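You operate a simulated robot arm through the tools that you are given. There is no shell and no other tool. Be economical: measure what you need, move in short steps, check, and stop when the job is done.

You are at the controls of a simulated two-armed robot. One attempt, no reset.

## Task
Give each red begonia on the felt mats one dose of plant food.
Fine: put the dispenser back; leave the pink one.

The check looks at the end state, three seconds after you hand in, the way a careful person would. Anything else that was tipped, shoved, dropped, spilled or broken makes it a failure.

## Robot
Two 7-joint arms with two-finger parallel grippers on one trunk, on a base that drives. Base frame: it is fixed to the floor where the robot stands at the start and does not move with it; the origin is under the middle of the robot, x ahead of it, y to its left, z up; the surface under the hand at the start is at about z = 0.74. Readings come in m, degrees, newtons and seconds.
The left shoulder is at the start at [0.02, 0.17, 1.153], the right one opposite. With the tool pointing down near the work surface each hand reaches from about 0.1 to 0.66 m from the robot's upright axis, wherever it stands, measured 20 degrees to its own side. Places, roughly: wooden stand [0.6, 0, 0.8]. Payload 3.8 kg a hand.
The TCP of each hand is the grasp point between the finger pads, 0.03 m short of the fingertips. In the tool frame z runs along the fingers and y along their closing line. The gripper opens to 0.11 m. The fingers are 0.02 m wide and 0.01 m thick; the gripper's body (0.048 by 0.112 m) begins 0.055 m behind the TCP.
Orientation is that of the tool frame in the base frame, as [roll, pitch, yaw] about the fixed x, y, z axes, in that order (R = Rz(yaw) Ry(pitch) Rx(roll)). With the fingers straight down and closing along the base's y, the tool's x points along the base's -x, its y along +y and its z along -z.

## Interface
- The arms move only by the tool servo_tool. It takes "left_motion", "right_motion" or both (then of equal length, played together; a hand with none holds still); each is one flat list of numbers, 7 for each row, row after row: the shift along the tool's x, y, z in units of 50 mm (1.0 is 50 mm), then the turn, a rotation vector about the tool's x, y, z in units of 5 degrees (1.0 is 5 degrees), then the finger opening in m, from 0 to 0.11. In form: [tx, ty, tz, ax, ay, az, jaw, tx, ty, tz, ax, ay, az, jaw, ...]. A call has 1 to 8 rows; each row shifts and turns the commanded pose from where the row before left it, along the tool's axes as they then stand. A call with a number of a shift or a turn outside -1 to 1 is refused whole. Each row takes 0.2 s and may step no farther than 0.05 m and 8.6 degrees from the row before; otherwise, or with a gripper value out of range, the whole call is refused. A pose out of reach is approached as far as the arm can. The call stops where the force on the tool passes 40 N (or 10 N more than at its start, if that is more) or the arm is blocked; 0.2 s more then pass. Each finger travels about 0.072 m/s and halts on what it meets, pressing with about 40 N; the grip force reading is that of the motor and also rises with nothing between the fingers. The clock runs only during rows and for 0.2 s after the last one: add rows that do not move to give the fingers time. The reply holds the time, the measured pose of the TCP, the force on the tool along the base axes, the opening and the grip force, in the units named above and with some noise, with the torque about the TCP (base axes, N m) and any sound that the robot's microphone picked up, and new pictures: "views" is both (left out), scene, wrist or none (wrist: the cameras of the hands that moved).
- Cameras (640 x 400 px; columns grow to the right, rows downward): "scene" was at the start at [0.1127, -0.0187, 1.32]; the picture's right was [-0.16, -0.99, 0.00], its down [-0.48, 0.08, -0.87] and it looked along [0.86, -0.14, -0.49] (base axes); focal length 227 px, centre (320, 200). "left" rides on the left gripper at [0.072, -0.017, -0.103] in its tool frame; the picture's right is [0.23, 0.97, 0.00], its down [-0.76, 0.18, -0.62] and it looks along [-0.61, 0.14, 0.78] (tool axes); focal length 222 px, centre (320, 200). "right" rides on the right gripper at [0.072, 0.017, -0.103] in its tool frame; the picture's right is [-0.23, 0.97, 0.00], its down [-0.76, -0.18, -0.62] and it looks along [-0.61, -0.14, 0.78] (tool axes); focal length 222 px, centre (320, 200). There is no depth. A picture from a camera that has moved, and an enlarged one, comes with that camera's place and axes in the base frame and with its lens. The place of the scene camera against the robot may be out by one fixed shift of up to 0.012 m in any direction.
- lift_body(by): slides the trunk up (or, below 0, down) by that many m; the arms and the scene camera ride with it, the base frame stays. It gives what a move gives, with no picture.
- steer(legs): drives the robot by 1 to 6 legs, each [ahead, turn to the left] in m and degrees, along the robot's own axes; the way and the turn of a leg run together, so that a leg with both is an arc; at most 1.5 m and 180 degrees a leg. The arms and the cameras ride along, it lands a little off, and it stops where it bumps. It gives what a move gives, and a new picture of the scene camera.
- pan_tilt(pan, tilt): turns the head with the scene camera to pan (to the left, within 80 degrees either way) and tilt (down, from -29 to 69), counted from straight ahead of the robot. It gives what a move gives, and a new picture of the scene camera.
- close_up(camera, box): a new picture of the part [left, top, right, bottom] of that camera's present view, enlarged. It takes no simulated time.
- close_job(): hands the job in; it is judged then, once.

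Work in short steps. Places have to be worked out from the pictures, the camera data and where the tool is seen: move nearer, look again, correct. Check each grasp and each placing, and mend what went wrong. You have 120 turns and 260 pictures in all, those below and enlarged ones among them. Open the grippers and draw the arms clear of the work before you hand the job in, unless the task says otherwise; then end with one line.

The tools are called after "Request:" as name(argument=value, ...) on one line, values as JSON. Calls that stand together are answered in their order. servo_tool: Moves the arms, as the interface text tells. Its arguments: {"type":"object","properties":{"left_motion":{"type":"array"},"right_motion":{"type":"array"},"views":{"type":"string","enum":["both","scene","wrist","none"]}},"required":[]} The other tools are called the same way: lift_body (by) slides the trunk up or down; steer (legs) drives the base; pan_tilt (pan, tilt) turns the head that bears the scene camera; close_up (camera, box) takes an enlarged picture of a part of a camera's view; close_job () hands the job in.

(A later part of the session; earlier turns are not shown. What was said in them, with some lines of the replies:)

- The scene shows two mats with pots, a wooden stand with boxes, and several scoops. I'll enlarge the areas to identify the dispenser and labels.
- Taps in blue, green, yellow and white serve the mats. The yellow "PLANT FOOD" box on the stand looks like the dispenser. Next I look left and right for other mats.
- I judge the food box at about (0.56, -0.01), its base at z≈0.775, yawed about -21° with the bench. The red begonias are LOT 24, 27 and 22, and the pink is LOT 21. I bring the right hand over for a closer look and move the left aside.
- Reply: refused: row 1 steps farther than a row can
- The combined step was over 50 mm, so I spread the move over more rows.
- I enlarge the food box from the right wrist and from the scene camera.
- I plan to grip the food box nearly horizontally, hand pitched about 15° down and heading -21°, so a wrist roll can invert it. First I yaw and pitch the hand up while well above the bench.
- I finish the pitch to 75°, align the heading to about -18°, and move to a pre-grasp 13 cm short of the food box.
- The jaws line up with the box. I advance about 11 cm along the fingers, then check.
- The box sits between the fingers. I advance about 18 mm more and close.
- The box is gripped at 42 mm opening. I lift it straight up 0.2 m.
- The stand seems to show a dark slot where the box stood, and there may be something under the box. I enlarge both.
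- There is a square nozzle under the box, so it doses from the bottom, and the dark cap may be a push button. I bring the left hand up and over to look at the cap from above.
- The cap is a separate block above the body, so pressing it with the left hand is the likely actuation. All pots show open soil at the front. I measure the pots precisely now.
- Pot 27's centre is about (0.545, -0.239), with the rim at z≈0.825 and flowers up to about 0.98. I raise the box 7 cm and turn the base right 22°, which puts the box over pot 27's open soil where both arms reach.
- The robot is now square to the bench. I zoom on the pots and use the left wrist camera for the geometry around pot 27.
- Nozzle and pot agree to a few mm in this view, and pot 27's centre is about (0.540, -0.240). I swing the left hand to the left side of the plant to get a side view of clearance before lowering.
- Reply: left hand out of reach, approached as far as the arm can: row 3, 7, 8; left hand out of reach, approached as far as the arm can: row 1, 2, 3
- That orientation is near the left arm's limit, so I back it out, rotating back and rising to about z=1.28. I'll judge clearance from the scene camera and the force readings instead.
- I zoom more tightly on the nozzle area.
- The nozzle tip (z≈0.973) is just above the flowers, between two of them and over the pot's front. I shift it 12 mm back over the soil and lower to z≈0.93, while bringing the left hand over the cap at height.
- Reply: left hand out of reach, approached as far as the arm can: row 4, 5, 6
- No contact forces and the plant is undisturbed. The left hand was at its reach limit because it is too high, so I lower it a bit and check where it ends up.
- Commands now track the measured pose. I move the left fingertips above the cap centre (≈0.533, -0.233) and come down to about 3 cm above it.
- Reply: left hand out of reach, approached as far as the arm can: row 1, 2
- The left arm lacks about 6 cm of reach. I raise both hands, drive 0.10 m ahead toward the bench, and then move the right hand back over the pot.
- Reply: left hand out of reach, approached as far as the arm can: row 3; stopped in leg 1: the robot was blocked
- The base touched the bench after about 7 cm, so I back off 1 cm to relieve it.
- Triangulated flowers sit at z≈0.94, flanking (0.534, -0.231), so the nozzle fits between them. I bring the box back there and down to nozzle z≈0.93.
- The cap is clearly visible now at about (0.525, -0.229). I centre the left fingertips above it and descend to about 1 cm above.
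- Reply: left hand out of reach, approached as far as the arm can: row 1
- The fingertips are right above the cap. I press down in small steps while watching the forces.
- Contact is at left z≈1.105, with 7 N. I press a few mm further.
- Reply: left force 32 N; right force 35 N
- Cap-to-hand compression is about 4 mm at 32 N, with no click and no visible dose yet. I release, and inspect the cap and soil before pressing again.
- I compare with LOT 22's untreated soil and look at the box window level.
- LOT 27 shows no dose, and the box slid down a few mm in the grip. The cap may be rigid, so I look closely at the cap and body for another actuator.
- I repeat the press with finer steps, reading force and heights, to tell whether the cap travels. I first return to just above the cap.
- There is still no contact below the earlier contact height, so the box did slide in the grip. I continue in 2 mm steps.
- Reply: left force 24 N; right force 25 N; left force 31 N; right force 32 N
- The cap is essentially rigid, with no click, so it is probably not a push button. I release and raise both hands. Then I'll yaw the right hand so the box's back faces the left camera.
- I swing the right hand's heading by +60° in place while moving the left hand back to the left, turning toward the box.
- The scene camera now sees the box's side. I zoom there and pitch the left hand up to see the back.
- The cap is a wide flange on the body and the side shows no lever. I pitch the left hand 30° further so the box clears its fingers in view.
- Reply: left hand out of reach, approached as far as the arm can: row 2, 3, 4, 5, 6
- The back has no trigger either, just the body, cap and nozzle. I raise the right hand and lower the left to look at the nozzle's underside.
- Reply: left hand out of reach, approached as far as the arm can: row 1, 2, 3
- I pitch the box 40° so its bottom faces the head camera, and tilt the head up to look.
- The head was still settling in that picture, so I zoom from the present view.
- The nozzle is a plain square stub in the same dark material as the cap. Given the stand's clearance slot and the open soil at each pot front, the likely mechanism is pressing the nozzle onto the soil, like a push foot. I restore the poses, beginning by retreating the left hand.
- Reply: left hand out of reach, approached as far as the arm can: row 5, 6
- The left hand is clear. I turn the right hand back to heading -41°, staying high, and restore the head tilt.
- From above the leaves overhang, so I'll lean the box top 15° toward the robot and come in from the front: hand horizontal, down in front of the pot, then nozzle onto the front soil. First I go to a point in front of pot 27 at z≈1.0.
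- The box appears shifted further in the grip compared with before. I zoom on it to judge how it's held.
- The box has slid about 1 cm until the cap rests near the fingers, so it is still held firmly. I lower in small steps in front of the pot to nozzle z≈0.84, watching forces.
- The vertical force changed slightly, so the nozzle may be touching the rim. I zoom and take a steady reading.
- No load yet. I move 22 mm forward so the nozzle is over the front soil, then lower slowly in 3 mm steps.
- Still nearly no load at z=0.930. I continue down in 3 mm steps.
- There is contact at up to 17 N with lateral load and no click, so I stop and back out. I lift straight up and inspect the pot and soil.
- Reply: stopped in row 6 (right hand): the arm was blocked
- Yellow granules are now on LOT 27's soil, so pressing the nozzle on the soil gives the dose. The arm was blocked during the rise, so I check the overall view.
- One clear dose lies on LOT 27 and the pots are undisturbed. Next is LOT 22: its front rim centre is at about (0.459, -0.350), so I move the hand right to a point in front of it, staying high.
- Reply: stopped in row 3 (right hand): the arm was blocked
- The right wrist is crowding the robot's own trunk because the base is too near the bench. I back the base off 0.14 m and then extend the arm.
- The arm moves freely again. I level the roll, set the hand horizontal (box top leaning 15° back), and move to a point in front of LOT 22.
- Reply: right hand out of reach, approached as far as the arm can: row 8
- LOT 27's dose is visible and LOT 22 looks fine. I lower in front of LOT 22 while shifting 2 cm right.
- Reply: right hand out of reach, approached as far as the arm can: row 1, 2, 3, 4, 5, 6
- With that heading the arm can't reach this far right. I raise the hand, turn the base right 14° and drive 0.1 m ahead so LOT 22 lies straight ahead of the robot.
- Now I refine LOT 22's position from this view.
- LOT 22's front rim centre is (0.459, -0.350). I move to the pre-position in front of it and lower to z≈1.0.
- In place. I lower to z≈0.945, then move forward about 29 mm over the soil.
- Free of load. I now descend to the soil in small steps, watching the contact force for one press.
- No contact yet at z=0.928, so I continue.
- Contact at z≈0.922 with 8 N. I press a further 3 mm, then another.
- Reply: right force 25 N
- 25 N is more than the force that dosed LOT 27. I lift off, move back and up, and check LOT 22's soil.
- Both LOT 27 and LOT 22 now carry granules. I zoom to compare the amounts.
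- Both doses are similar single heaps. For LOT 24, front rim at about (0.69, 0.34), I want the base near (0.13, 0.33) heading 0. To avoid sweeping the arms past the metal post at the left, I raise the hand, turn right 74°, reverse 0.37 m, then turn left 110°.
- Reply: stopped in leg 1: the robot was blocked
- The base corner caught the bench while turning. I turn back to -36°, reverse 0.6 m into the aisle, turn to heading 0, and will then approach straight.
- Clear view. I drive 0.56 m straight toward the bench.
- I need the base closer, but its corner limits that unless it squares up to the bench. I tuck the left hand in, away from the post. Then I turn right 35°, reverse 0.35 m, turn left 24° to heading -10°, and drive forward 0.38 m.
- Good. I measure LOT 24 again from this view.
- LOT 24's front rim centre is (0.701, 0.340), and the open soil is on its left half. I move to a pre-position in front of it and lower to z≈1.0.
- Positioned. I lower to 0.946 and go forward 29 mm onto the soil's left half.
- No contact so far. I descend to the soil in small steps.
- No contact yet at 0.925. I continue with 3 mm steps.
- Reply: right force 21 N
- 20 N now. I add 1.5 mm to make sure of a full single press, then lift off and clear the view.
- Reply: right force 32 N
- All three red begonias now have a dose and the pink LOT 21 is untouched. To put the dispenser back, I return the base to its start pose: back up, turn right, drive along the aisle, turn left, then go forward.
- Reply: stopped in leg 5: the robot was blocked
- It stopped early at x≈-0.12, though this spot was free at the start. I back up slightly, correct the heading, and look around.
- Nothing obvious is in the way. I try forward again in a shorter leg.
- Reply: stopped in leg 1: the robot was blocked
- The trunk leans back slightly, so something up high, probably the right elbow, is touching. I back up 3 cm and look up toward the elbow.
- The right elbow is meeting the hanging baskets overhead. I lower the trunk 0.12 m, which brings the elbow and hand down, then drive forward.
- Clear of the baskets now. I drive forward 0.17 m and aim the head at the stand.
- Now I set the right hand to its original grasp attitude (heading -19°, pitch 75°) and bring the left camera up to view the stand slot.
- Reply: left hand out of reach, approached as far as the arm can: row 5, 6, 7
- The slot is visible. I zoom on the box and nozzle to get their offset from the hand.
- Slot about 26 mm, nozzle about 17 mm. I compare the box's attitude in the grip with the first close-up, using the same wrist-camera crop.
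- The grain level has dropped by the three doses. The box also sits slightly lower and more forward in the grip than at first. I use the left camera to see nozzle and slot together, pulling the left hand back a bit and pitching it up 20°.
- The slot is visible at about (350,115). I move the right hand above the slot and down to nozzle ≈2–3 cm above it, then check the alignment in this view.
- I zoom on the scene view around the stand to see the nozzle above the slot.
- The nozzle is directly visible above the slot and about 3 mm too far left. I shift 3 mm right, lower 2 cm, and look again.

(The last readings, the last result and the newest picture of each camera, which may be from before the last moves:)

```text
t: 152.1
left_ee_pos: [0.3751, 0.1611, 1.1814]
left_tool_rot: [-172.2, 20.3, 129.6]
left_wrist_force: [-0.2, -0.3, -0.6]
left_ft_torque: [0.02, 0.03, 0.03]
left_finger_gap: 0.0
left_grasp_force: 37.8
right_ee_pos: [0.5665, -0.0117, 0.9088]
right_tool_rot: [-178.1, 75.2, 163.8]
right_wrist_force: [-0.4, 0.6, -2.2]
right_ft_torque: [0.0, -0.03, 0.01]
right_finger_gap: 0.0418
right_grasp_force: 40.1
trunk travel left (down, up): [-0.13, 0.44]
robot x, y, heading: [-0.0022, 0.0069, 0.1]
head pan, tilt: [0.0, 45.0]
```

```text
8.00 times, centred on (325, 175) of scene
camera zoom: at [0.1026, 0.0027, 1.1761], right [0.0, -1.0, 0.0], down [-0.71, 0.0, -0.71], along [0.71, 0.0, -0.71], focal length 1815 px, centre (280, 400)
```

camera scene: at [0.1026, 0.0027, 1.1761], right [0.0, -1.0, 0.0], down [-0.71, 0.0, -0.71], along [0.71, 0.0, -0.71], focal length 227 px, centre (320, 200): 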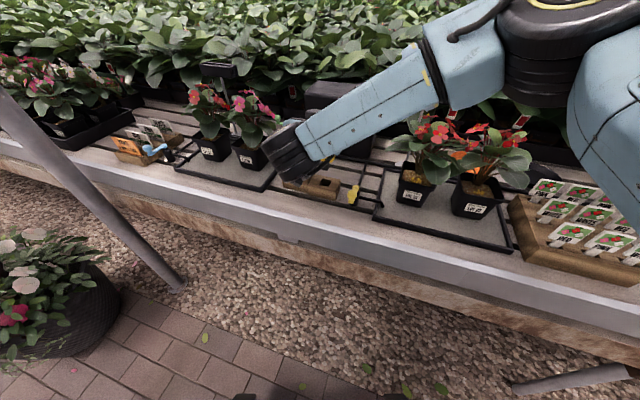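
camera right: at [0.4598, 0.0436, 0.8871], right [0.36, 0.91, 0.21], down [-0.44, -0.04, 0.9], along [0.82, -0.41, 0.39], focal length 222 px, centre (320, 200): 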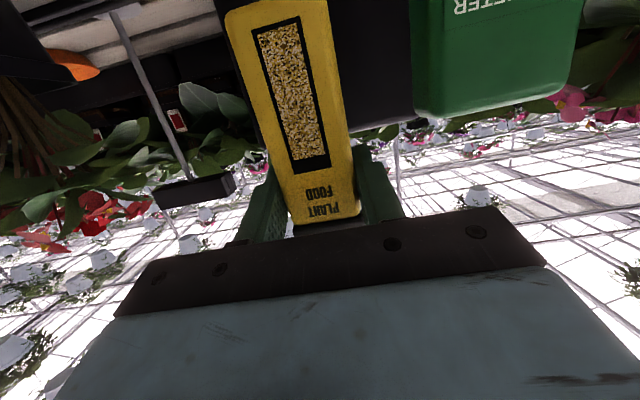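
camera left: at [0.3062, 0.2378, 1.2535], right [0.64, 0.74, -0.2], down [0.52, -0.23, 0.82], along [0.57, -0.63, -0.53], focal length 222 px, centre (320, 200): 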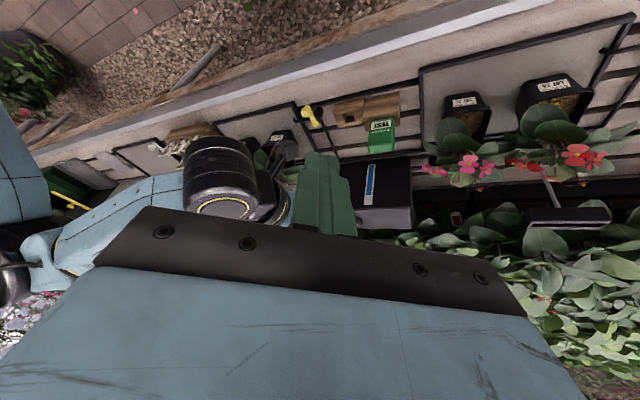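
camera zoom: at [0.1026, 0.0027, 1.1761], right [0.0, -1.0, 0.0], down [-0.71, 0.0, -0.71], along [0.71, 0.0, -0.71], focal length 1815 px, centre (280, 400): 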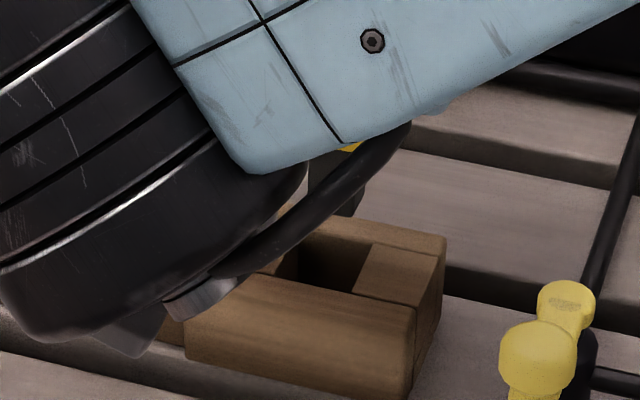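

I can't judge fore-aft precisely from here because the cable occludes the nozzle. I move the left camera out to the left and turn it to view the stand from the side.

Request:
servo_tool(left_motion=[0, 0.78, -0.1, 0, 0, 0, 0, 0, 0.78, -0.1, 0, 0, 0, 0, 0, 0.78, -0.1, 0, 0, 0, 0, 0, 0.78, -0.1, 0, 0, 0, 0, 0, 0, 0, 0, 0, 1, 0, 0, 0, 0, 0, 0, 1, 0, 0, 0, 0, 0, 0, 1, 0, 0, 0, 0, 0, 0, 1, 0], views="wrist")

```text
t: 153.9
left_ee_pos: [0.361, 0.1642, 1.1405]
left_tool_rot: [179.9, 21.7, 108.3]
left_wrist_force: [0.4, 0.3, 0.2]
left_ft_torque: [0.0, 0.01, -0.01]
left_finger_gap: 0.0
left_grasp_force: 37.6
left hand out of reach, approached as far as the arm can: row 2, 3, 4, 5, 6, 7, 8
right_ee_pos: [0.5659, -0.0123, 0.9095]
right_tool_rot: [-178.2, 75.2, 163.9]
right_wrist_force: [-0.3, 0.0, -1.4]
right_ft_torque: [0.02, 0.02, 0.01]
right_finger_gap: 0.0415
right_grasp_force: 39.7
trunk travel left (down, up): [-0.13, 0.44]
robot x, y, heading: [0.0012, 0.0087, -0.3]
head pan, tilt: [0.0, 45.0]
camera left: at [0.3123, 0.2587, 1.2096], right [0.86, 0.51, -0.08], down [0.32, -0.4, 0.86], along [0.4, -0.76, -0.5], focal length 222 px, centre (320, 200)
```

left: 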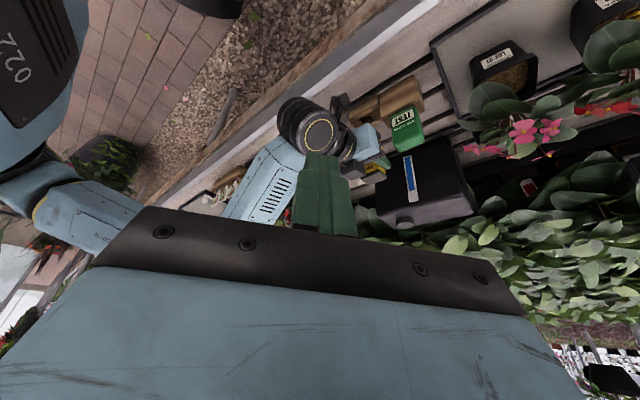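

Request:
close_up(camera="left", box=[320, 70, 440, 190])

```text
3.33 times, centred on (380, 130) of left
camera zoom: at [0.3123, 0.2587, 1.2096], right [0.86, 0.51, -0.08], down [0.32, -0.4, 0.86], along [0.4, -0.76, -0.5], focal length 740 px, centre (120, 433)
```

zoom: 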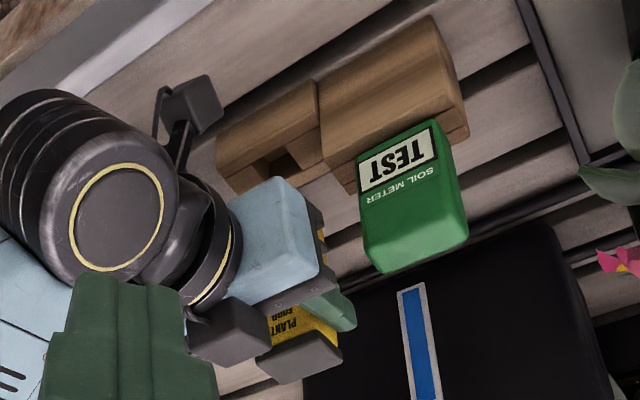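

By triangulating the nozzle between two heights, I estimate it about 5 mm too far forward, with the box tilted a few degrees. I correct by pitching up 3°, backing 11 mm and shifting 2 mm left, then look.

Request:
servo_tool(right_motion=[-0.2, 0, -0.05, 0, 0, 0, 0.03, 0.055, 0.04, -0.207, 0, -0.6, 0, 0.03, 0, 0, 0, 0, 0, 0, 0.03, 0, 0, 0, 0, 0, 0, 0.03], views="none")

Request:
close_up(camera="scene", box=[295, 150, 355, 200])

```text
t: 154.9
left_ee_pos: [0.3619, 0.164, 1.1406]
left_tool_rot: [-179.9, 21.8, 108.4]
left_wrist_force: [0.7, -0.2, 0.5]
left_ft_torque: [0.01, -0.04, 0.03]
left_finger_gap: 0.0
left_grasp_force: 37.3
right_ee_pos: [0.5595, -0.0081, 0.9179]
right_tool_rot: [-177.6, 78.2, 164.4]
right_wrist_force: [-0.4, 0.3, -0.5]
right_ft_torque: [0.0, -0.03, 0.0]
right_finger_gap: 0.0416
right_grasp_force: 40.4
trunk travel left (down, up): [-0.13, 0.44]
robot x, y, heading: [-0.0087, 0.0063, -0.2]
head pan, tilt: [0.0, 45.0]
```

```text
8.00 times, centred on (325, 175) of scene
camera zoom: at [0.1027, 0.0027, 1.1761], right [0.0, -1.0, 0.0], down [-0.71, 0.0, -0.71], along [0.71, 0.0, -0.71], focal length 1815 px, centre (280, 400)
```

zoom: 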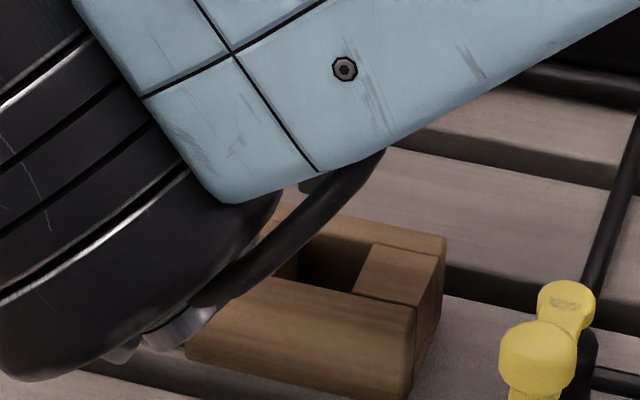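

Position estimates from both methods now agree. I descend to just above the slot and then creep in with small steps, watching the force.

Request:
servo_tool(right_motion=[0.25, 0, 0.052, 0, 0, 0, 0.03, 0.25, 0, 0.052, 0, 0, 0, 0.03, 0, 0, 0, 0, 0, 0, 0.03], views="none")

Request:
servo_tool(right_motion=[0.05, 0, 0.01, 0, 0, 0, 0.03, 0, 0, 0, 0, 0, 0, 0.03], views="none")

Request:
close_up(camera="scene", box=[295, 150, 355, 200])

Request:
close_up(camera="left", box=[320, 70, 440, 190])

```text
t: 155.7
left_ee_pos: [0.3623, 0.1651, 1.141]
left_tool_rot: [-179.9, 21.7, 108.4]
left_wrist_force: [0.1, -0.4, -0.6]
left_ft_torque: [0.01, -0.03, -0.03]
left_finger_gap: 0.0
left_grasp_force: 38.1
right_ee_pos: [0.5605, -0.0067, 0.8934]
right_tool_rot: [-177.7, 78.2, 164.4]
right_wrist_force: [-0.1, -0.4, -1.6]
right_ft_torque: [-0.03, -0.01, 0.06]
right_finger_gap: 0.0417
right_grasp_force: 40.6
trunk travel left (down, up): [-0.13, 0.44]
robot x, y, heading: [-0.0018, 0.0068, -0.1]
head pan, tilt: [0.0, 45.0]
```

```text
t: 156.3
left_ee_pos: [0.3606, 0.1651, 1.1416]
left_tool_rot: [179.9, 21.6, 108.4]
left_wrist_force: [0.1, 0.6, -0.1]
left_ft_torque: [-0.03, 0.0, -0.02]
left_finger_gap: 0.0002
left_grasp_force: 38.0
right_ee_pos: [0.5591, -0.0061, 0.8921]
right_tool_rot: [-178.1, 78.5, 163.9]
right_wrist_force: [-1.3, 0.3, 10.3]
right_ft_torque: [0.07, 0.02, 0.01]
right_finger_gap: 0.0413
right_grasp_force: 39.9
trunk travel left (down, up): [-0.13, 0.44]
robot x, y, heading: [-0.0034, 0.0095, -0.0]
head pan, tilt: [0.0, 45.0]
```

```text
8.00 times, centred on (325, 175) of scene
camera zoom: at [0.1016, 0.0028, 1.1763], right [0.0, -1.0, 0.0], down [-0.71, 0.0, -0.71], along [0.71, 0.0, -0.71], focal length 1815 px, centre (280, 400)
```

zoom: 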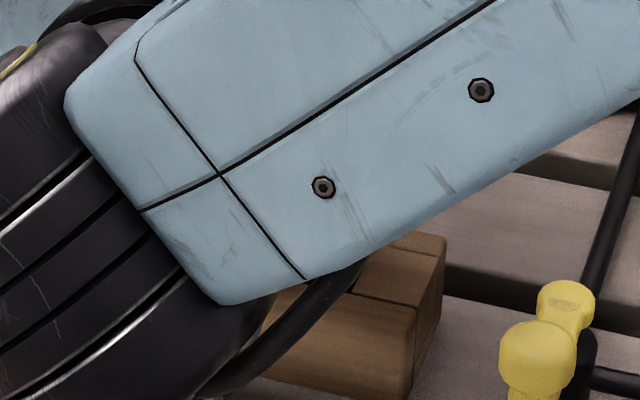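

```text
3.33 times, centred on (380, 130) of left
camera zoom: at [0.3115, 0.2588, 1.21], right [0.86, 0.51, -0.08], down [0.32, -0.4, 0.86], along [0.4, -0.76, -0.5], focal length 740 px, centre (120, 433)
```

zoom: 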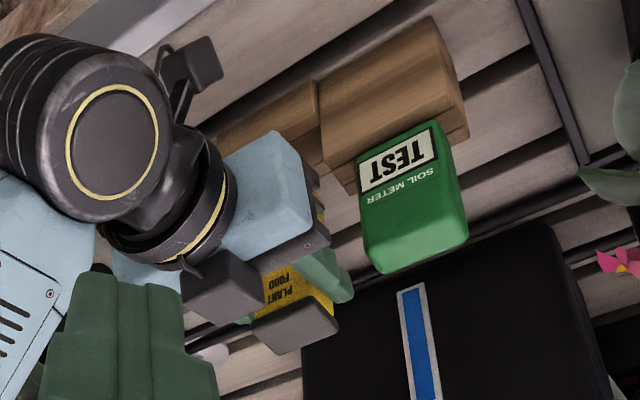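

Contact with 10 N came 7 mm earlier than expected, so the nozzle hangs lower (L≈0.117) and was on the block's top, not in the slot. Recomputing with that length, I need about 8 mm back and 5.6 mm right. I lift 6 mm, shift, and try again.

Request:
servo_tool(right_motion=[-0.14, 0, -0.03, 0, 0, 0, 0.03, 0.033, -0.112, -0.157, 0, 0, 0, 0.03, 0, 0, 0, 0, 0, 0, 0.03, 0, 0, 0, 0, 0, 0, 0.03], views="none")

Request:
close_up(camera="scene", box=[295, 150, 355, 200])

```text
t: 157.3
left_ee_pos: [0.3611, 0.1651, 1.1419]
left_tool_rot: [180.0, 21.7, 108.3]
left_wrist_force: [-0.3, -0.3, 0.7]
left_ft_torque: [-0.02, 0.0, 0.02]
left_finger_gap: 0.0001
left_grasp_force: 37.3
right_ee_pos: [0.5496, -0.0098, 0.8965]
right_tool_rot: [-177.5, 78.2, 164.3]
right_wrist_force: [0.2, -0.5, -0.9]
right_ft_torque: [0.0, 0.03, 0.01]
right_finger_gap: 0.0413
right_grasp_force: 39.9
trunk travel left (down, up): [-0.13, 0.44]
robot x, y, heading: [-0.0022, 0.0097, -0.3]
head pan, tilt: [0.0, 45.0]
```

```text
8.00 times, centred on (325, 175) of scene
camera zoom: at [0.1027, 0.0027, 1.176], right [0.0, -1.0, 0.0], down [-0.71, 0.0, -0.71], along [0.71, 0.0, -0.71], focal length 1815 px, centre (280, 400)
```

zoom: 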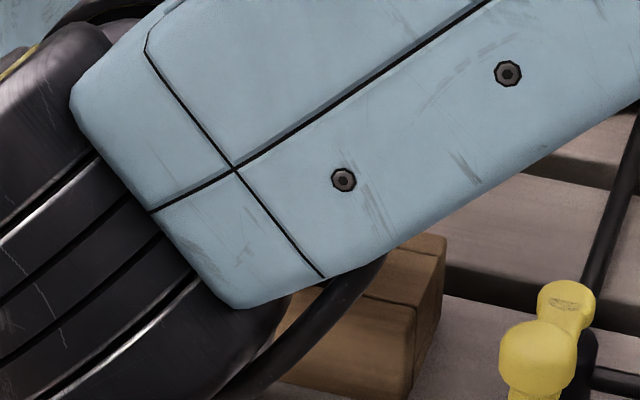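

At the computed target. I creep down in 2 mm steps.

Request:
servo_tool(right_motion=[0.06, 0, 0.0125, 0, 0, 0, 0.03, 0, 0, 0, 0, 0, 0, 0.03], views="none")

Request:
servo_tool(right_motion=[0.04, 0, 0.0085, 0, 0, 0, 0.03, 0, 0, 0, 0, 0, 0, 0.03], views="none")

Request:
servo_tool(right_motion=[0.03, 0, 0.006, 0, 0, 0, 0.03, 0, 0, 0, 0, 0, 0, 0.03], views="none")

```text
t: 157.9
left_ee_pos: [0.3626, 0.1644, 1.1413]
left_tool_rot: [-179.9, 21.7, 108.4]
left_wrist_force: [0.5, 1.1, 0.7]
left_ft_torque: [-0.06, 0.03, -0.01]
left_finger_gap: 0.0002
left_grasp_force: 37.5
right_ee_pos: [0.5502, -0.0085, 0.8948]
right_tool_rot: [-177.7, 78.2, 164.4]
right_wrist_force: [-0.1, -0.6, -1.0]
right_ft_torque: [0.01, 0.01, 0.0]
right_finger_gap: 0.0416
right_grasp_force: 40.1
trunk travel left (down, up): [-0.13, 0.44]
robot x, y, heading: [-0.0029, 0.0063, -0.4]
head pan, tilt: [0.0, 45.0]
```

```text
t: 158.5
left_ee_pos: [0.3618, 0.1645, 1.1408]
left_tool_rot: [179.9, 21.8, 108.4]
left_wrist_force: [1.1, 0.1, -0.6]
left_ft_torque: [0.03, -0.01, -0.02]
left_finger_gap: 0.0
left_grasp_force: 38.1
right_ee_pos: [0.5503, -0.0095, 0.8927]
right_tool_rot: [-177.6, 78.2, 164.5]
right_wrist_force: [-0.5, 0.5, -1.8]
right_ft_torque: [0.0, 0.0, 0.01]
right_finger_gap: 0.0417
right_grasp_force: 40.0
trunk travel left (down, up): [-0.13, 0.44]
robot x, y, heading: [-0.0025, 0.0077, -0.2]
head pan, tilt: [0.0, 45.0]
```

```text
t: 159.1
left_ee_pos: [0.362, 0.1646, 1.1411]
left_tool_rot: [180.0, 21.7, 108.4]
left_wrist_force: [-0.6, 0.0, 0.2]
left_ft_torque: [0.0, 0.05, -0.05]
left_finger_gap: 0.0
left_grasp_force: 37.8
right_ee_pos: [0.5497, -0.0104, 0.8913]
right_tool_rot: [-177.5, 78.2, 164.6]
right_wrist_force: [-0.1, -0.7, -1.1]
right_ft_torque: [-0.02, -0.01, 0.01]
right_finger_gap: 0.0417
right_grasp_force: 40.5
trunk travel left (down, up): [-0.13, 0.44]
robot x, y, heading: [-0.002, 0.0017, -0.1]
head pan, tilt: [0.0, 45.0]
```

Below the earlier contact height with no force. I continue creeping down.

Request:
servo_tool(right_motion=[0.03, 0, 0.006, 0, 0, 0, 0.03, 0, 0, 0, 0, 0, 0, 0.03], views="none")

Request:
servo_tool(right_motion=[0.03, 0, 0.006, 0, 0, 0, 0.03, 0, 0, 0, 0, 0, 0, 0.03], views="none")

Request:
servo_tool(right_motion=[0.03, 0, 0.006, 0, 0, 0, 0.03, 0, 0, 0, 0, 0, 0, 0.03], views="none")

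```text
t: 159.7
left_ee_pos: [0.3622, 0.1646, 1.1408]
left_tool_rot: [-180.0, 21.7, 108.4]
left_wrist_force: [0.6, 0.2, -0.3]
left_ft_torque: [-0.01, 0.0, -0.01]
left_finger_gap: 0.0
left_grasp_force: 37.2
right_ee_pos: [0.5489, -0.0101, 0.8913]
right_tool_rot: [-177.5, 78.1, 164.4]
right_wrist_force: [-0.3, -0.2, -2.0]
right_ft_torque: [0.02, -0.03, 0.01]
right_finger_gap: 0.0416
right_grasp_force: 39.8
trunk travel left (down, up): [-0.13, 0.44]
robot x, y, heading: [0.0011, 0.007, -0.3]
head pan, tilt: [0.0, 45.0]
```

```text
t: 160.3
left_ee_pos: [0.3619, 0.1652, 1.1418]
left_tool_rot: [180.0, 21.7, 108.4]
left_wrist_force: [0.0, -0.2, -1.0]
left_ft_torque: [-0.01, 0.0, -0.01]
left_finger_gap: 0.0
left_grasp_force: 37.6
right_ee_pos: [0.5489, -0.0083, 0.8875]
right_tool_rot: [-177.6, 78.2, 164.4]
right_wrist_force: [0.4, 0.8, -1.1]
right_ft_torque: [0.02, -0.02, -0.01]
right_finger_gap: 0.0416
right_grasp_force: 39.8
trunk travel left (down, up): [-0.13, 0.44]
robot x, y, heading: [-0.0046, 0.0094, 0.2]
head pan, tilt: [0.0, 45.0]
```

```text
t: 160.9
left_ee_pos: [0.3617, 0.1649, 1.1408]
left_tool_rot: [180.0, 21.7, 108.4]
left_wrist_force: [-0.4, 0.1, -0.5]
left_ft_torque: [-0.03, -0.02, -0.03]
left_finger_gap: 0.0
left_grasp_force: 37.2
right_ee_pos: [0.55, -0.0095, 0.8867]
right_tool_rot: [-177.5, 78.2, 164.3]
right_wrist_force: [-0.1, 0.4, -1.8]
right_ft_torque: [-0.02, 0.02, -0.01]
right_finger_gap: 0.0415
right_grasp_force: 40.1
trunk travel left (down, up): [-0.13, 0.44]
robot x, y, heading: [-0.0052, 0.0063, -0.2]
head pan, tilt: [0.0, 45.0]
```

No force, so the nozzle is entering the slot. I keep lowering, with seating expected near z≈0.865.

Request:
servo_tool(right_motion=[0.06, 0, 0.0125, 0, 0, 0, 0.03, 0, 0, 0, 0, 0, 0, 0.03], views="none")

Request:
servo_tool(right_motion=[0.06, 0, 0.0125, 0, 0, 0, 0.03, 0, 0, 0, 0, 0, 0, 0.03], views="none")

Request:
servo_tool(right_motion=[0.06, 0, 0.0125, 0, 0, 0, 0.03, 0, 0, 0, 0, 0, 0, 0.03], views="none")

Request:
close_up(camera="left", box=[320, 70, 440, 190])

```text
t: 161.5
left_ee_pos: [0.3625, 0.1656, 1.1417]
left_tool_rot: [-180.0, 21.6, 108.5]
left_wrist_force: [0.1, 0.1, 0.0]
left_ft_torque: [0.01, 0.0, -0.02]
left_finger_gap: 0.0002
left_grasp_force: 37.5
right_ee_pos: [0.5474, -0.0099, 0.8828]
right_tool_rot: [-177.7, 78.2, 164.3]
right_wrist_force: [-0.7, 0.3, -1.8]
right_ft_torque: [0.01, 0.02, -0.02]
right_finger_gap: 0.0416
right_grasp_force: 39.6
trunk travel left (down, up): [-0.13, 0.44]
robot x, y, heading: [-0.0047, 0.0033, -0.2]
head pan, tilt: [0.0, 45.0]
```

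```text
t: 162.1
left_ee_pos: [0.363, 0.1644, 1.1408]
left_tool_rot: [-179.9, 21.6, 108.3]
left_wrist_force: [0.0, 0.1, 0.5]
left_ft_torque: [0.03, -0.01, 0.01]
left_finger_gap: 0.0
left_grasp_force: 37.5
right_ee_pos: [0.549, -0.0091, 0.8806]
right_tool_rot: [-177.5, 78.3, 164.4]
right_wrist_force: [-0.4, -0.6, -2.4]
right_ft_torque: [0.01, 0.01, -0.01]
right_finger_gap: 0.0416
right_grasp_force: 39.6
trunk travel left (down, up): [-0.13, 0.44]
robot x, y, heading: [-0.0026, 0.0061, -0.6]
head pan, tilt: [0.0, 45.0]
```

```text
t: 162.7
left_ee_pos: [0.3617, 0.1651, 1.1415]
left_tool_rot: [-179.9, 21.7, 108.5]
left_wrist_force: [0.2, 0.7, -0.5]
left_ft_torque: [-0.01, 0.0, 0.01]
left_finger_gap: 0.0001
left_grasp_force: 38.2
right_ee_pos: [0.5491, -0.01, 0.877]
right_tool_rot: [-177.6, 78.2, 164.4]
right_wrist_force: [0.8, 0.5, -1.8]
right_ft_torque: [0.05, -0.03, -0.01]
right_finger_gap: 0.0412
right_grasp_force: 40.1
trunk travel left (down, up): [-0.13, 0.44]
robot x, y, heading: [-0.0037, 0.0088, -0.0]
head pan, tilt: [0.0, 45.0]
```

```text
3.33 times, centred on (380, 130) of left
camera zoom: at [0.3126, 0.2589, 1.2096], right [0.86, 0.51, -0.08], down [0.32, -0.4, 0.86], along [0.4, -0.76, -0.5], focal length 740 px, centre (120, 433)
```

zoom: 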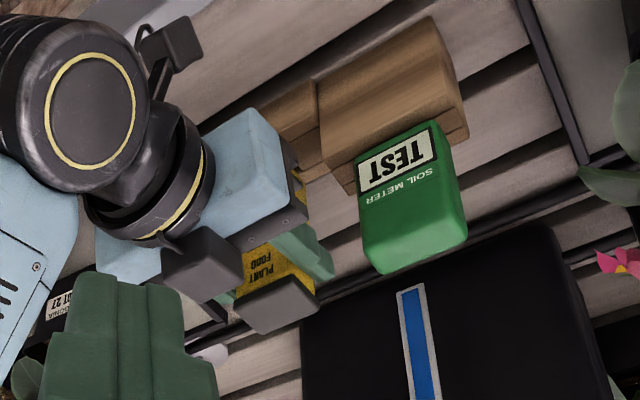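

Still free. I continue in 2–3 mm steps to seating.

Request:
servo_tool(right_motion=[0.06, 0, 0.0125, 0, 0, 0, 0.03, 0, 0, 0, 0, 0, 0, 0.03], views="none")

Request:
servo_tool(right_motion=[0.06, 0, 0.0125, 0, 0, 0, 0.03, 0, 0, 0, 0, 0, 0, 0.03], views="none")

Request:
servo_tool(right_motion=[0.04, 0, 0.0085, 0, 0, 0, 0.03, 0, 0, 0, 0, 0, 0, 0.03], views="none")

```text
t: 163.3
left_ee_pos: [0.3624, 0.1662, 1.1408]
left_tool_rot: [-179.9, 21.7, 108.3]
left_wrist_force: [0.4, 0.4, -0.1]
left_ft_torque: [-0.04, -0.01, -0.01]
left_finger_gap: 0.0001
left_grasp_force: 37.3
right_ee_pos: [0.5502, -0.0112, 0.8748]
right_tool_rot: [-177.7, 78.3, 164.4]
right_wrist_force: [0.7, 2.7, -0.2]
right_ft_torque: [0.28, -0.06, -0.02]
right_finger_gap: 0.0418
right_grasp_force: 39.8
trunk travel left (down, up): [-0.13, 0.44]
robot x, y, heading: [-0.0035, 0.0133, -0.3]
head pan, tilt: [0.0, 45.0]
```

```text
t: 163.9
left_ee_pos: [0.3613, 0.1651, 1.1398]
left_tool_rot: [-179.9, 21.8, 108.4]
left_wrist_force: [-0.4, 0.0, -0.3]
left_ft_torque: [-0.03, -0.01, -0.01]
left_finger_gap: 0.0
left_grasp_force: 37.8
right_ee_pos: [0.5506, -0.0107, 0.8719]
right_tool_rot: [-177.8, 78.2, 164.3]
right_wrist_force: [0.9, 2.5, 0.1]
right_ft_torque: [0.32, -0.12, -0.02]
right_finger_gap: 0.0418
right_grasp_force: 39.8
trunk travel left (down, up): [-0.13, 0.44]
robot x, y, heading: [-0.0036, 0.0089, -0.1]
head pan, tilt: [0.0, 45.0]
```

```text
t: 164.5
left_ee_pos: [0.3621, 0.1653, 1.141]
left_tool_rot: [-179.9, 21.8, 108.3]
left_wrist_force: [0.4, -0.5, -0.2]
left_ft_torque: [-0.03, 0.03, -0.01]
left_finger_gap: 0.0
left_grasp_force: 37.6
right_ee_pos: [0.5497, -0.0107, 0.8698]
right_tool_rot: [-177.5, 78.2, 164.3]
right_wrist_force: [1.5, 1.6, -0.6]
right_ft_torque: [0.21, -0.06, -0.02]
right_finger_gap: 0.0413
right_grasp_force: 39.4
trunk travel left (down, up): [-0.13, 0.44]
robot x, y, heading: [-0.0043, 0.0068, -0.3]
head pan, tilt: [0.0, 45.0]
```

A light sideways touch confirms the nozzle is inside the slot, against its right wall. I nudge 1.5 mm left and continue down.

Request:
servo_tool(right_motion=[0, 0.03, 0, 0, 0, 0, 0.03, 0.04, 0, 0.0085, 0, 0, 0, 0.03, 0, 0, 0, 0, 0, 0, 0.03], views="none")

Request:
servo_tool(right_motion=[0.04, 0, 0.0085, 0, 0, 0, 0.03, 0, 0, 0, 0, 0, 0, 0.03], views="none")

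Request:
servo_tool(right_motion=[0.04, 0, 0.0085, 0, 0, 0, 0.03, 0, 0, 0, 0, 0, 0, 0.03], views="none")

```text
t: 165.3
left_ee_pos: [0.3623, 0.1653, 1.1409]
left_tool_rot: [179.9, 21.7, 108.4]
left_wrist_force: [0.8, 0.0, -1.1]
left_ft_torque: [0.02, 0.01, 0.0]
left_finger_gap: 0.0
left_grasp_force: 37.7
right_ee_pos: [0.5489, -0.0086, 0.8669]
right_tool_rot: [-177.5, 78.2, 164.4]
right_wrist_force: [-1.0, 0.2, -1.6]
right_ft_torque: [0.01, 0.01, -0.01]
right_finger_gap: 0.0417
right_grasp_force: 40.0
trunk travel left (down, up): [-0.13, 0.44]
robot x, y, heading: [-0.0058, 0.0076, -0.3]
head pan, tilt: [0.0, 45.0]
```

```text
t: 165.9
left_ee_pos: [0.3623, 0.1642, 1.1413]
left_tool_rot: [180.0, 21.7, 108.4]
left_wrist_force: [0.1, 0.0, 0.6]
left_ft_torque: [0.03, -0.01, 0.0]
left_finger_gap: 0.0
left_grasp_force: 37.1
right_ee_pos: [0.5483, -0.0092, 0.8644]
right_tool_rot: [-177.6, 78.1, 164.4]
right_wrist_force: [0.3, -0.4, -1.1]
right_ft_torque: [0.03, 0.0, 0.0]
right_finger_gap: 0.0418
right_grasp_force: 39.8
trunk travel left (down, up): [-0.13, 0.44]
robot x, y, heading: [0.0003, 0.0066, -0.5]
head pan, tilt: [0.0, 45.0]
```

```text
t: 166.5
left_ee_pos: [0.361, 0.1643, 1.1414]
left_tool_rot: [179.9, 21.7, 108.3]
left_wrist_force: [-0.1, -0.4, -0.9]
left_ft_torque: [0.02, 0.02, -0.02]
left_finger_gap: 0.0001
left_grasp_force: 37.4
right_ee_pos: [0.55, -0.0097, 0.8652]
right_tool_rot: [-178.0, 78.5, 164.0]
right_wrist_force: [-1.8, 0.2, 8.8]
right_ft_torque: [0.11, 0.12, 0.02]
right_finger_gap: 0.0416
right_grasp_force: 39.8
trunk travel left (down, up): [-0.13, 0.44]
robot x, y, heading: [0.0006, 0.0083, -0.2]
head pan, tilt: [0.0, 45.0]
```

The body seated at z≈0.865 as predicted. I relieve slightly, open the fingers to 0.064, and check.

Request:
servo_tool(right_motion=[-0.015, 0, -0.003, 0, 0, 0, 0.042, 0, 0, 0, 0, 0, 0, 0.05, 0, 0, 0, 0, 0, 0, 0.058, 0, 0, 0, 0, 0, 0, 0.064, 0, 0, 0, 0, 0, 0, 0.064], views="wrist")

Request:
close_up(camera="left", box=[320, 70, 440, 190])

```text
t: 167.7
left_ee_pos: [0.3627, 0.1645, 1.1416]
left_tool_rot: [-180.0, 21.7, 108.3]
left_wrist_force: [0.1, -0.2, -0.3]
left_ft_torque: [0.01, -0.01, 0.01]
left_finger_gap: 0.0
left_grasp_force: 38.0
right_ee_pos: [0.5497, -0.0087, 0.8648]
right_tool_rot: [-177.5, 78.3, 164.3]
right_wrist_force: [0.6, 0.5, -0.8]
right_ft_torque: [-0.02, -0.03, 0.01]
right_finger_gap: 0.0639
right_grasp_force: 0.1
trunk travel left (down, up): [-0.13, 0.44]
robot x, y, heading: [-0.0034, 0.0057, -0.3]
head pan, tilt: [0.0, 45.0]
camera right: at [0.4448, 0.0426, 0.8157], right [0.34, 0.91, 0.21], down [-0.48, -0.02, 0.87], along [0.8, -0.41, 0.44], focal length 222 px, centre (320, 200)
```

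right: 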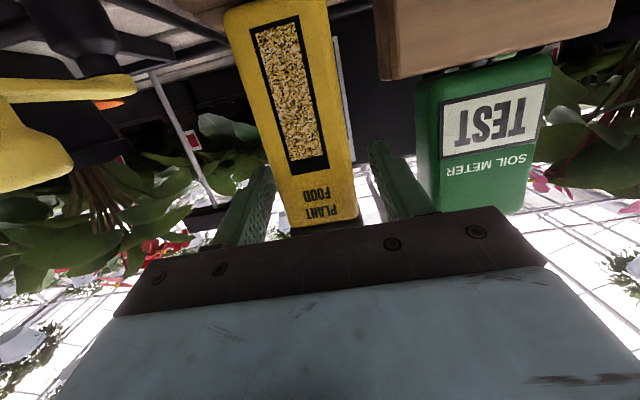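

```text
3.33 times, centred on (380, 130) of left
camera zoom: at [0.3125, 0.2588, 1.2096], right [0.86, 0.51, -0.08], down [0.32, -0.4, 0.86], along [0.4, -0.76, -0.5], focal length 740 px, centre (120, 433)
```

zoom: 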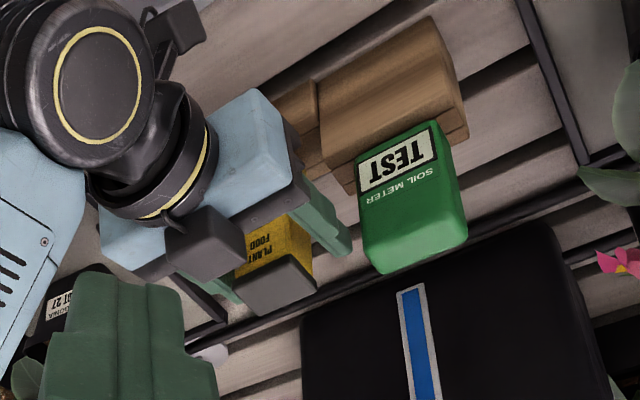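

Released cleanly and the box stands on its own. I withdraw straight back along the fingers.

Request:
servo_tool(right_motion=[0, 0, -0.3, 0, 0, 0, 0.064, 0, 0, -0.5, 0, 0, 0, 0.064, 0, 0, -0.6, 0, 0, 0, 0.064, 0, 0, -0.6, 0, 0, 0, 0.064, -0.5, 0, -0.5, 0, 0, 0, 0.064, -0.8, 0, -0.1, 0, 0, 0, 0.064, -0.8, -0.3, 0, 0, 0, 0, 0.064], views="both")

Request:
close_up(camera="left", box=[320, 70, 440, 190])

```text
t: 169.3
left_ee_pos: [0.3602, 0.1649, 1.1416]
left_tool_rot: [179.9, 21.6, 108.4]
left_wrist_force: [-1.2, 0.4, -0.1]
left_ft_torque: [0.01, 0.01, -0.03]
left_finger_gap: 0.0
left_grasp_force: 37.9
right_ee_pos: [0.4419, 0.0101, 0.996]
right_tool_rot: [-177.6, 78.2, 164.3]
right_wrist_force: [0.2, -0.3, -0.5]
right_ft_torque: [-0.02, 0.04, 0.02]
right_finger_gap: 0.0643
right_grasp_force: 0.1
trunk travel left (down, up): [-0.13, 0.44]
robot x, y, heading: [-0.0024, 0.0028, -0.0]
head pan, tilt: [0.0, 45.0]
camera scene: at [0.1023, 0.0023, 1.1761], right [0.0, -1.0, 0.0], down [-0.71, 0.0, -0.71], along [0.71, 0.0, -0.71], focal length 227 px, centre (320, 200)
camera right: at [0.3377, 0.0603, 0.9471], right [0.34, 0.91, 0.21], down [-0.48, -0.02, 0.87], along [0.8, -0.41, 0.44], focal length 222 px, centre (320, 200)
```

scene: 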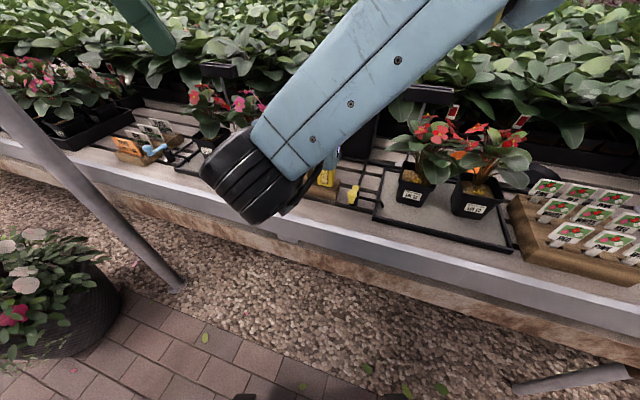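
right: 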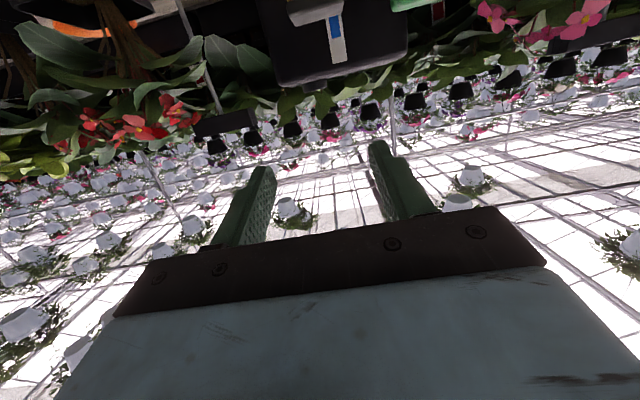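

```text
3.33 times, centred on (380, 130) of left
camera zoom: at [0.3122, 0.2583, 1.2098], right [0.86, 0.51, -0.08], down [0.32, -0.4, 0.86], along [0.4, -0.76, -0.5], focal length 740 px, centre (120, 433)
```

zoom: 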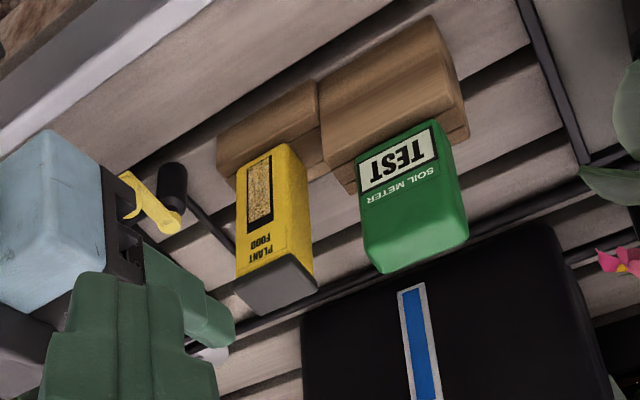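

The dispenser is upright in its slot. I back the robot away from the bench, open both grippers, and take a final look.

Request:
steer(legs=[[-0.3, 0]])

Request:
servo_tool(right_motion=[-0.3, -0.8, -0.3, 0, 0, 0, 0.09, -0.3, -0.8, -0.3, 0, 0, 0, 0.11, 0, -0.8, 0, 0, 0, 0, 0.11, 0, -0.8, 0, 0, 0, 0, 0.11], left_motion=[0, 0, 0, 0, 0, 0, 0.05, 0, 0, 0, 0, 0, 0, 0.08, 0, 0, 0, 0, 0, 0, 0.11, 0, 0, 0, 0, 0, 0, 0.11], views="scene")

Request:
close_up(camera="scene", box=[200, 60, 480, 220])

```text
t: 171.4
left_ee_pos: [0.0662, 0.1653, 1.1415]
left_tool_rot: [179.9, 21.6, 108.3]
left_wrist_force: [-0.8, 0.1, 0.2]
left_ft_torque: [-0.02, -0.01, 0.03]
left_finger_gap: 0.0
left_grasp_force: 38.3
right_ee_pos: [0.1471, 0.0104, 0.9953]
right_tool_rot: [-177.6, 78.1, 164.2]
right_wrist_force: [0.2, 0.0, 0.2]
right_ft_torque: [0.02, 0.01, 0.03]
right_finger_gap: 0.0642
right_grasp_force: 0.0
trunk travel left (down, up): [-0.13, 0.44]
robot x, y, heading: [-0.2952, 0.0035, -0.3]
head pan, tilt: [0.0, 45.0]
camera scene: at [-0.193, 0.0038, 1.1761], right [0.0, -1.0, 0.0], down [-0.71, 0.0, -0.71], along [0.71, 0.0, -0.71], focal length 227 px, centre (320, 200)
```

scene: 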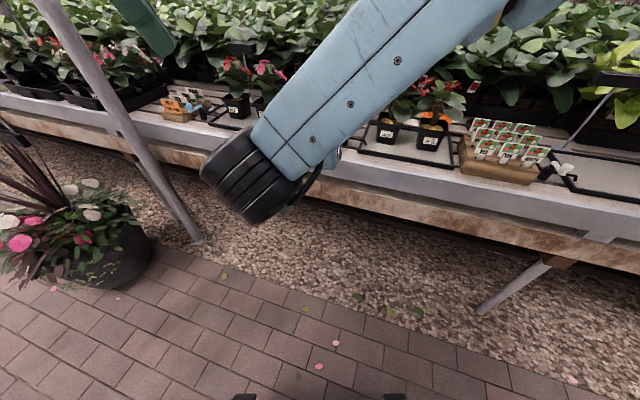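

```text
t: 172.4
left_ee_pos: [0.0664, 0.1663, 1.1405]
left_tool_rot: [180.0, 21.7, 108.3]
left_wrist_force: [0.0, -0.6, 0.2]
left_ft_torque: [0.0, -0.01, -0.02]
left_finger_gap: 0.11
left_grasp_force: 0.0
right_ee_pos: [0.0835, -0.1263, 1.0363]
right_tool_rot: [-177.7, 78.2, 164.2]
right_wrist_force: [-1.2, 0.4, 0.5]
right_ft_torque: [-0.03, 0.02, 0.02]
right_finger_gap: 0.1102
right_grasp_force: 0.1
right hand out of reach, approached as far as the arm can: row 4
trunk travel left (down, up): [-0.13, 0.44]
robot x, y, heading: [-0.2985, 0.0077, -0.1]
head pan, tilt: [0.0, 45.0]
camera scene: at [-0.1925, 0.0037, 1.1761], right [0.0, -1.0, 0.0], down [-0.71, 0.0, -0.71], along [0.71, 0.0, -0.71], focal length 227 px, centre (320, 200)
```

scene: 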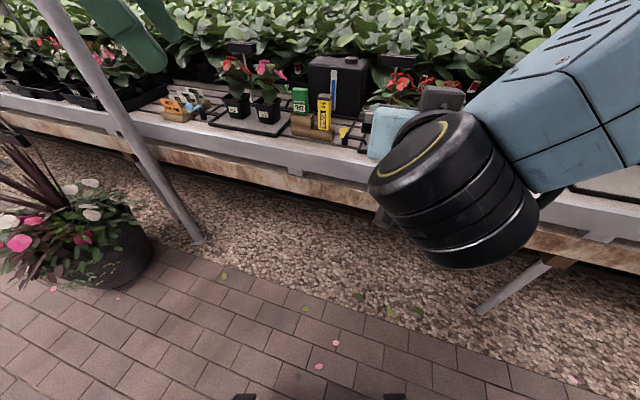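

```text
2.29 times, centred on (340, 140) of scene
camera zoom: at [-0.1925, 0.0037, 1.1761], right [0.0, -1.0, 0.0], down [-0.71, 0.0, -0.71], along [0.71, 0.0, -0.71], focal length 519 px, centre (274, 337)
```

zoom: 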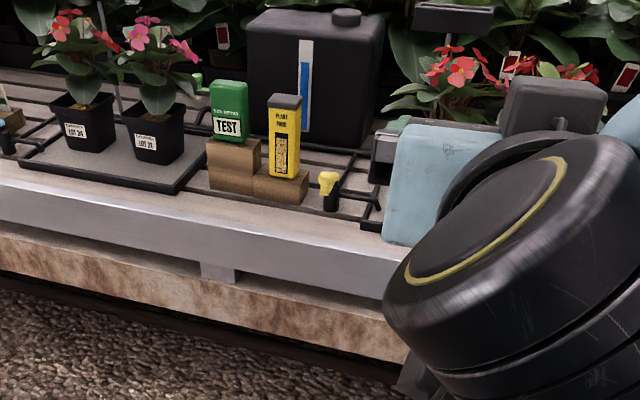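

Everything stands in place. I check for stray grains by the stand, and check the hanging baskets.

Request:
close_up(camera="scene", box=[285, 80, 365, 150])

Request:
pan_tilt(pan=-15, tilt=-5)

Request:
close_up(camera="scene", box=[0, 0, 640, 400])

```text
5.71 times, centred on (325, 115) of scene
camera zoom: at [-0.1925, 0.0037, 1.1761], right [0.0, -1.0, 0.0], down [-0.71, 0.0, -0.71], along [0.71, 0.0, -0.71], focal length 1297 px, centre (291, 686)
```

zoom: 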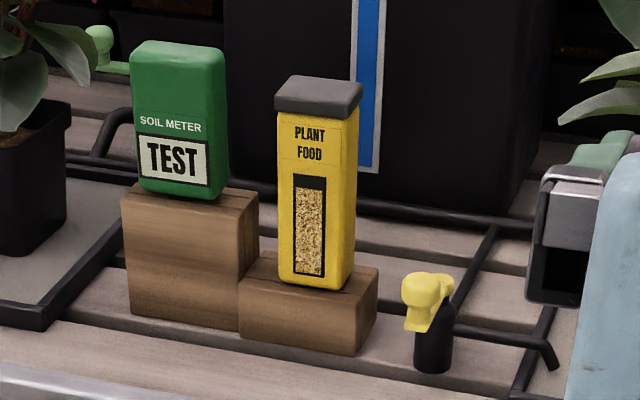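

```text
t: 173.6
left_ee_pos: [0.0675, 0.1649, 1.1399]
left_tool_rot: [179.9, 21.7, 108.3]
left_wrist_force: [-0.2, -0.6, -0.1]
left_ft_torque: [0.02, 0.01, 0.03]
left_finger_gap: 0.1102
left_grasp_force: 0.0
right_ee_pos: [0.0828, -0.1258, 1.0378]
right_tool_rot: [-177.5, 78.2, 164.4]
right_wrist_force: [-0.2, 0.7, 0.1]
right_ft_torque: [0.0, 0.0, 0.01]
right_finger_gap: 0.11
right_grasp_force: 0.1
trunk travel left (down, up): [-0.13, 0.44]
robot x, y, heading: [-0.2995, 0.0104, -0.0]
head pan, tilt: [-15.0, -5.0]
camera scene: at [-0.1894, -0.0189, 1.2547], right [-0.26, -0.96, 0.0], down [0.08, -0.02, -1.0], along [0.96, -0.26, 0.09], focal length 227 px, centre (320, 200)
```

scene: 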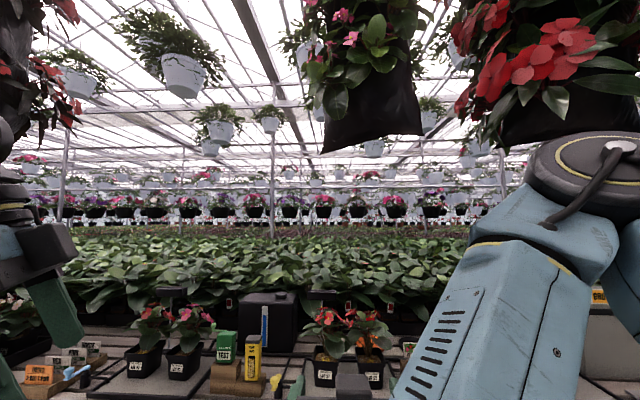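

```text
1.00 times, centred on (320, 200) of scene (not enlarged: the box is as wide or as high as the picture)
camera zoom: at [-0.1894, -0.0189, 1.2547], right [-0.26, -0.96, 0.0], down [0.08, -0.02, -1.0], along [0.96, -0.26, 0.09], focal length 227 px, centre (320, 200)
```

zoom: 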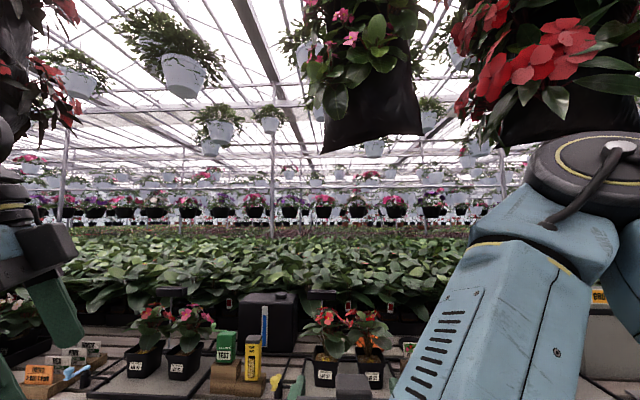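

Everything is upright, the dispenser is back in its slot with no spilled grains, and both arms are clear with the grippers open. I hand in.

Request:
close_job()

```text
The job is handed in.
```

The red begonias LOT 24, LOT 27 and LOT 22 each got one press of plant food, with grains visible on their soil. The pink LOT 21 was left alone, and the dispenser is back in its stand. While driving to put it back, the right elbow bumped the hanging baskets; they looked undisturbed afterwards.
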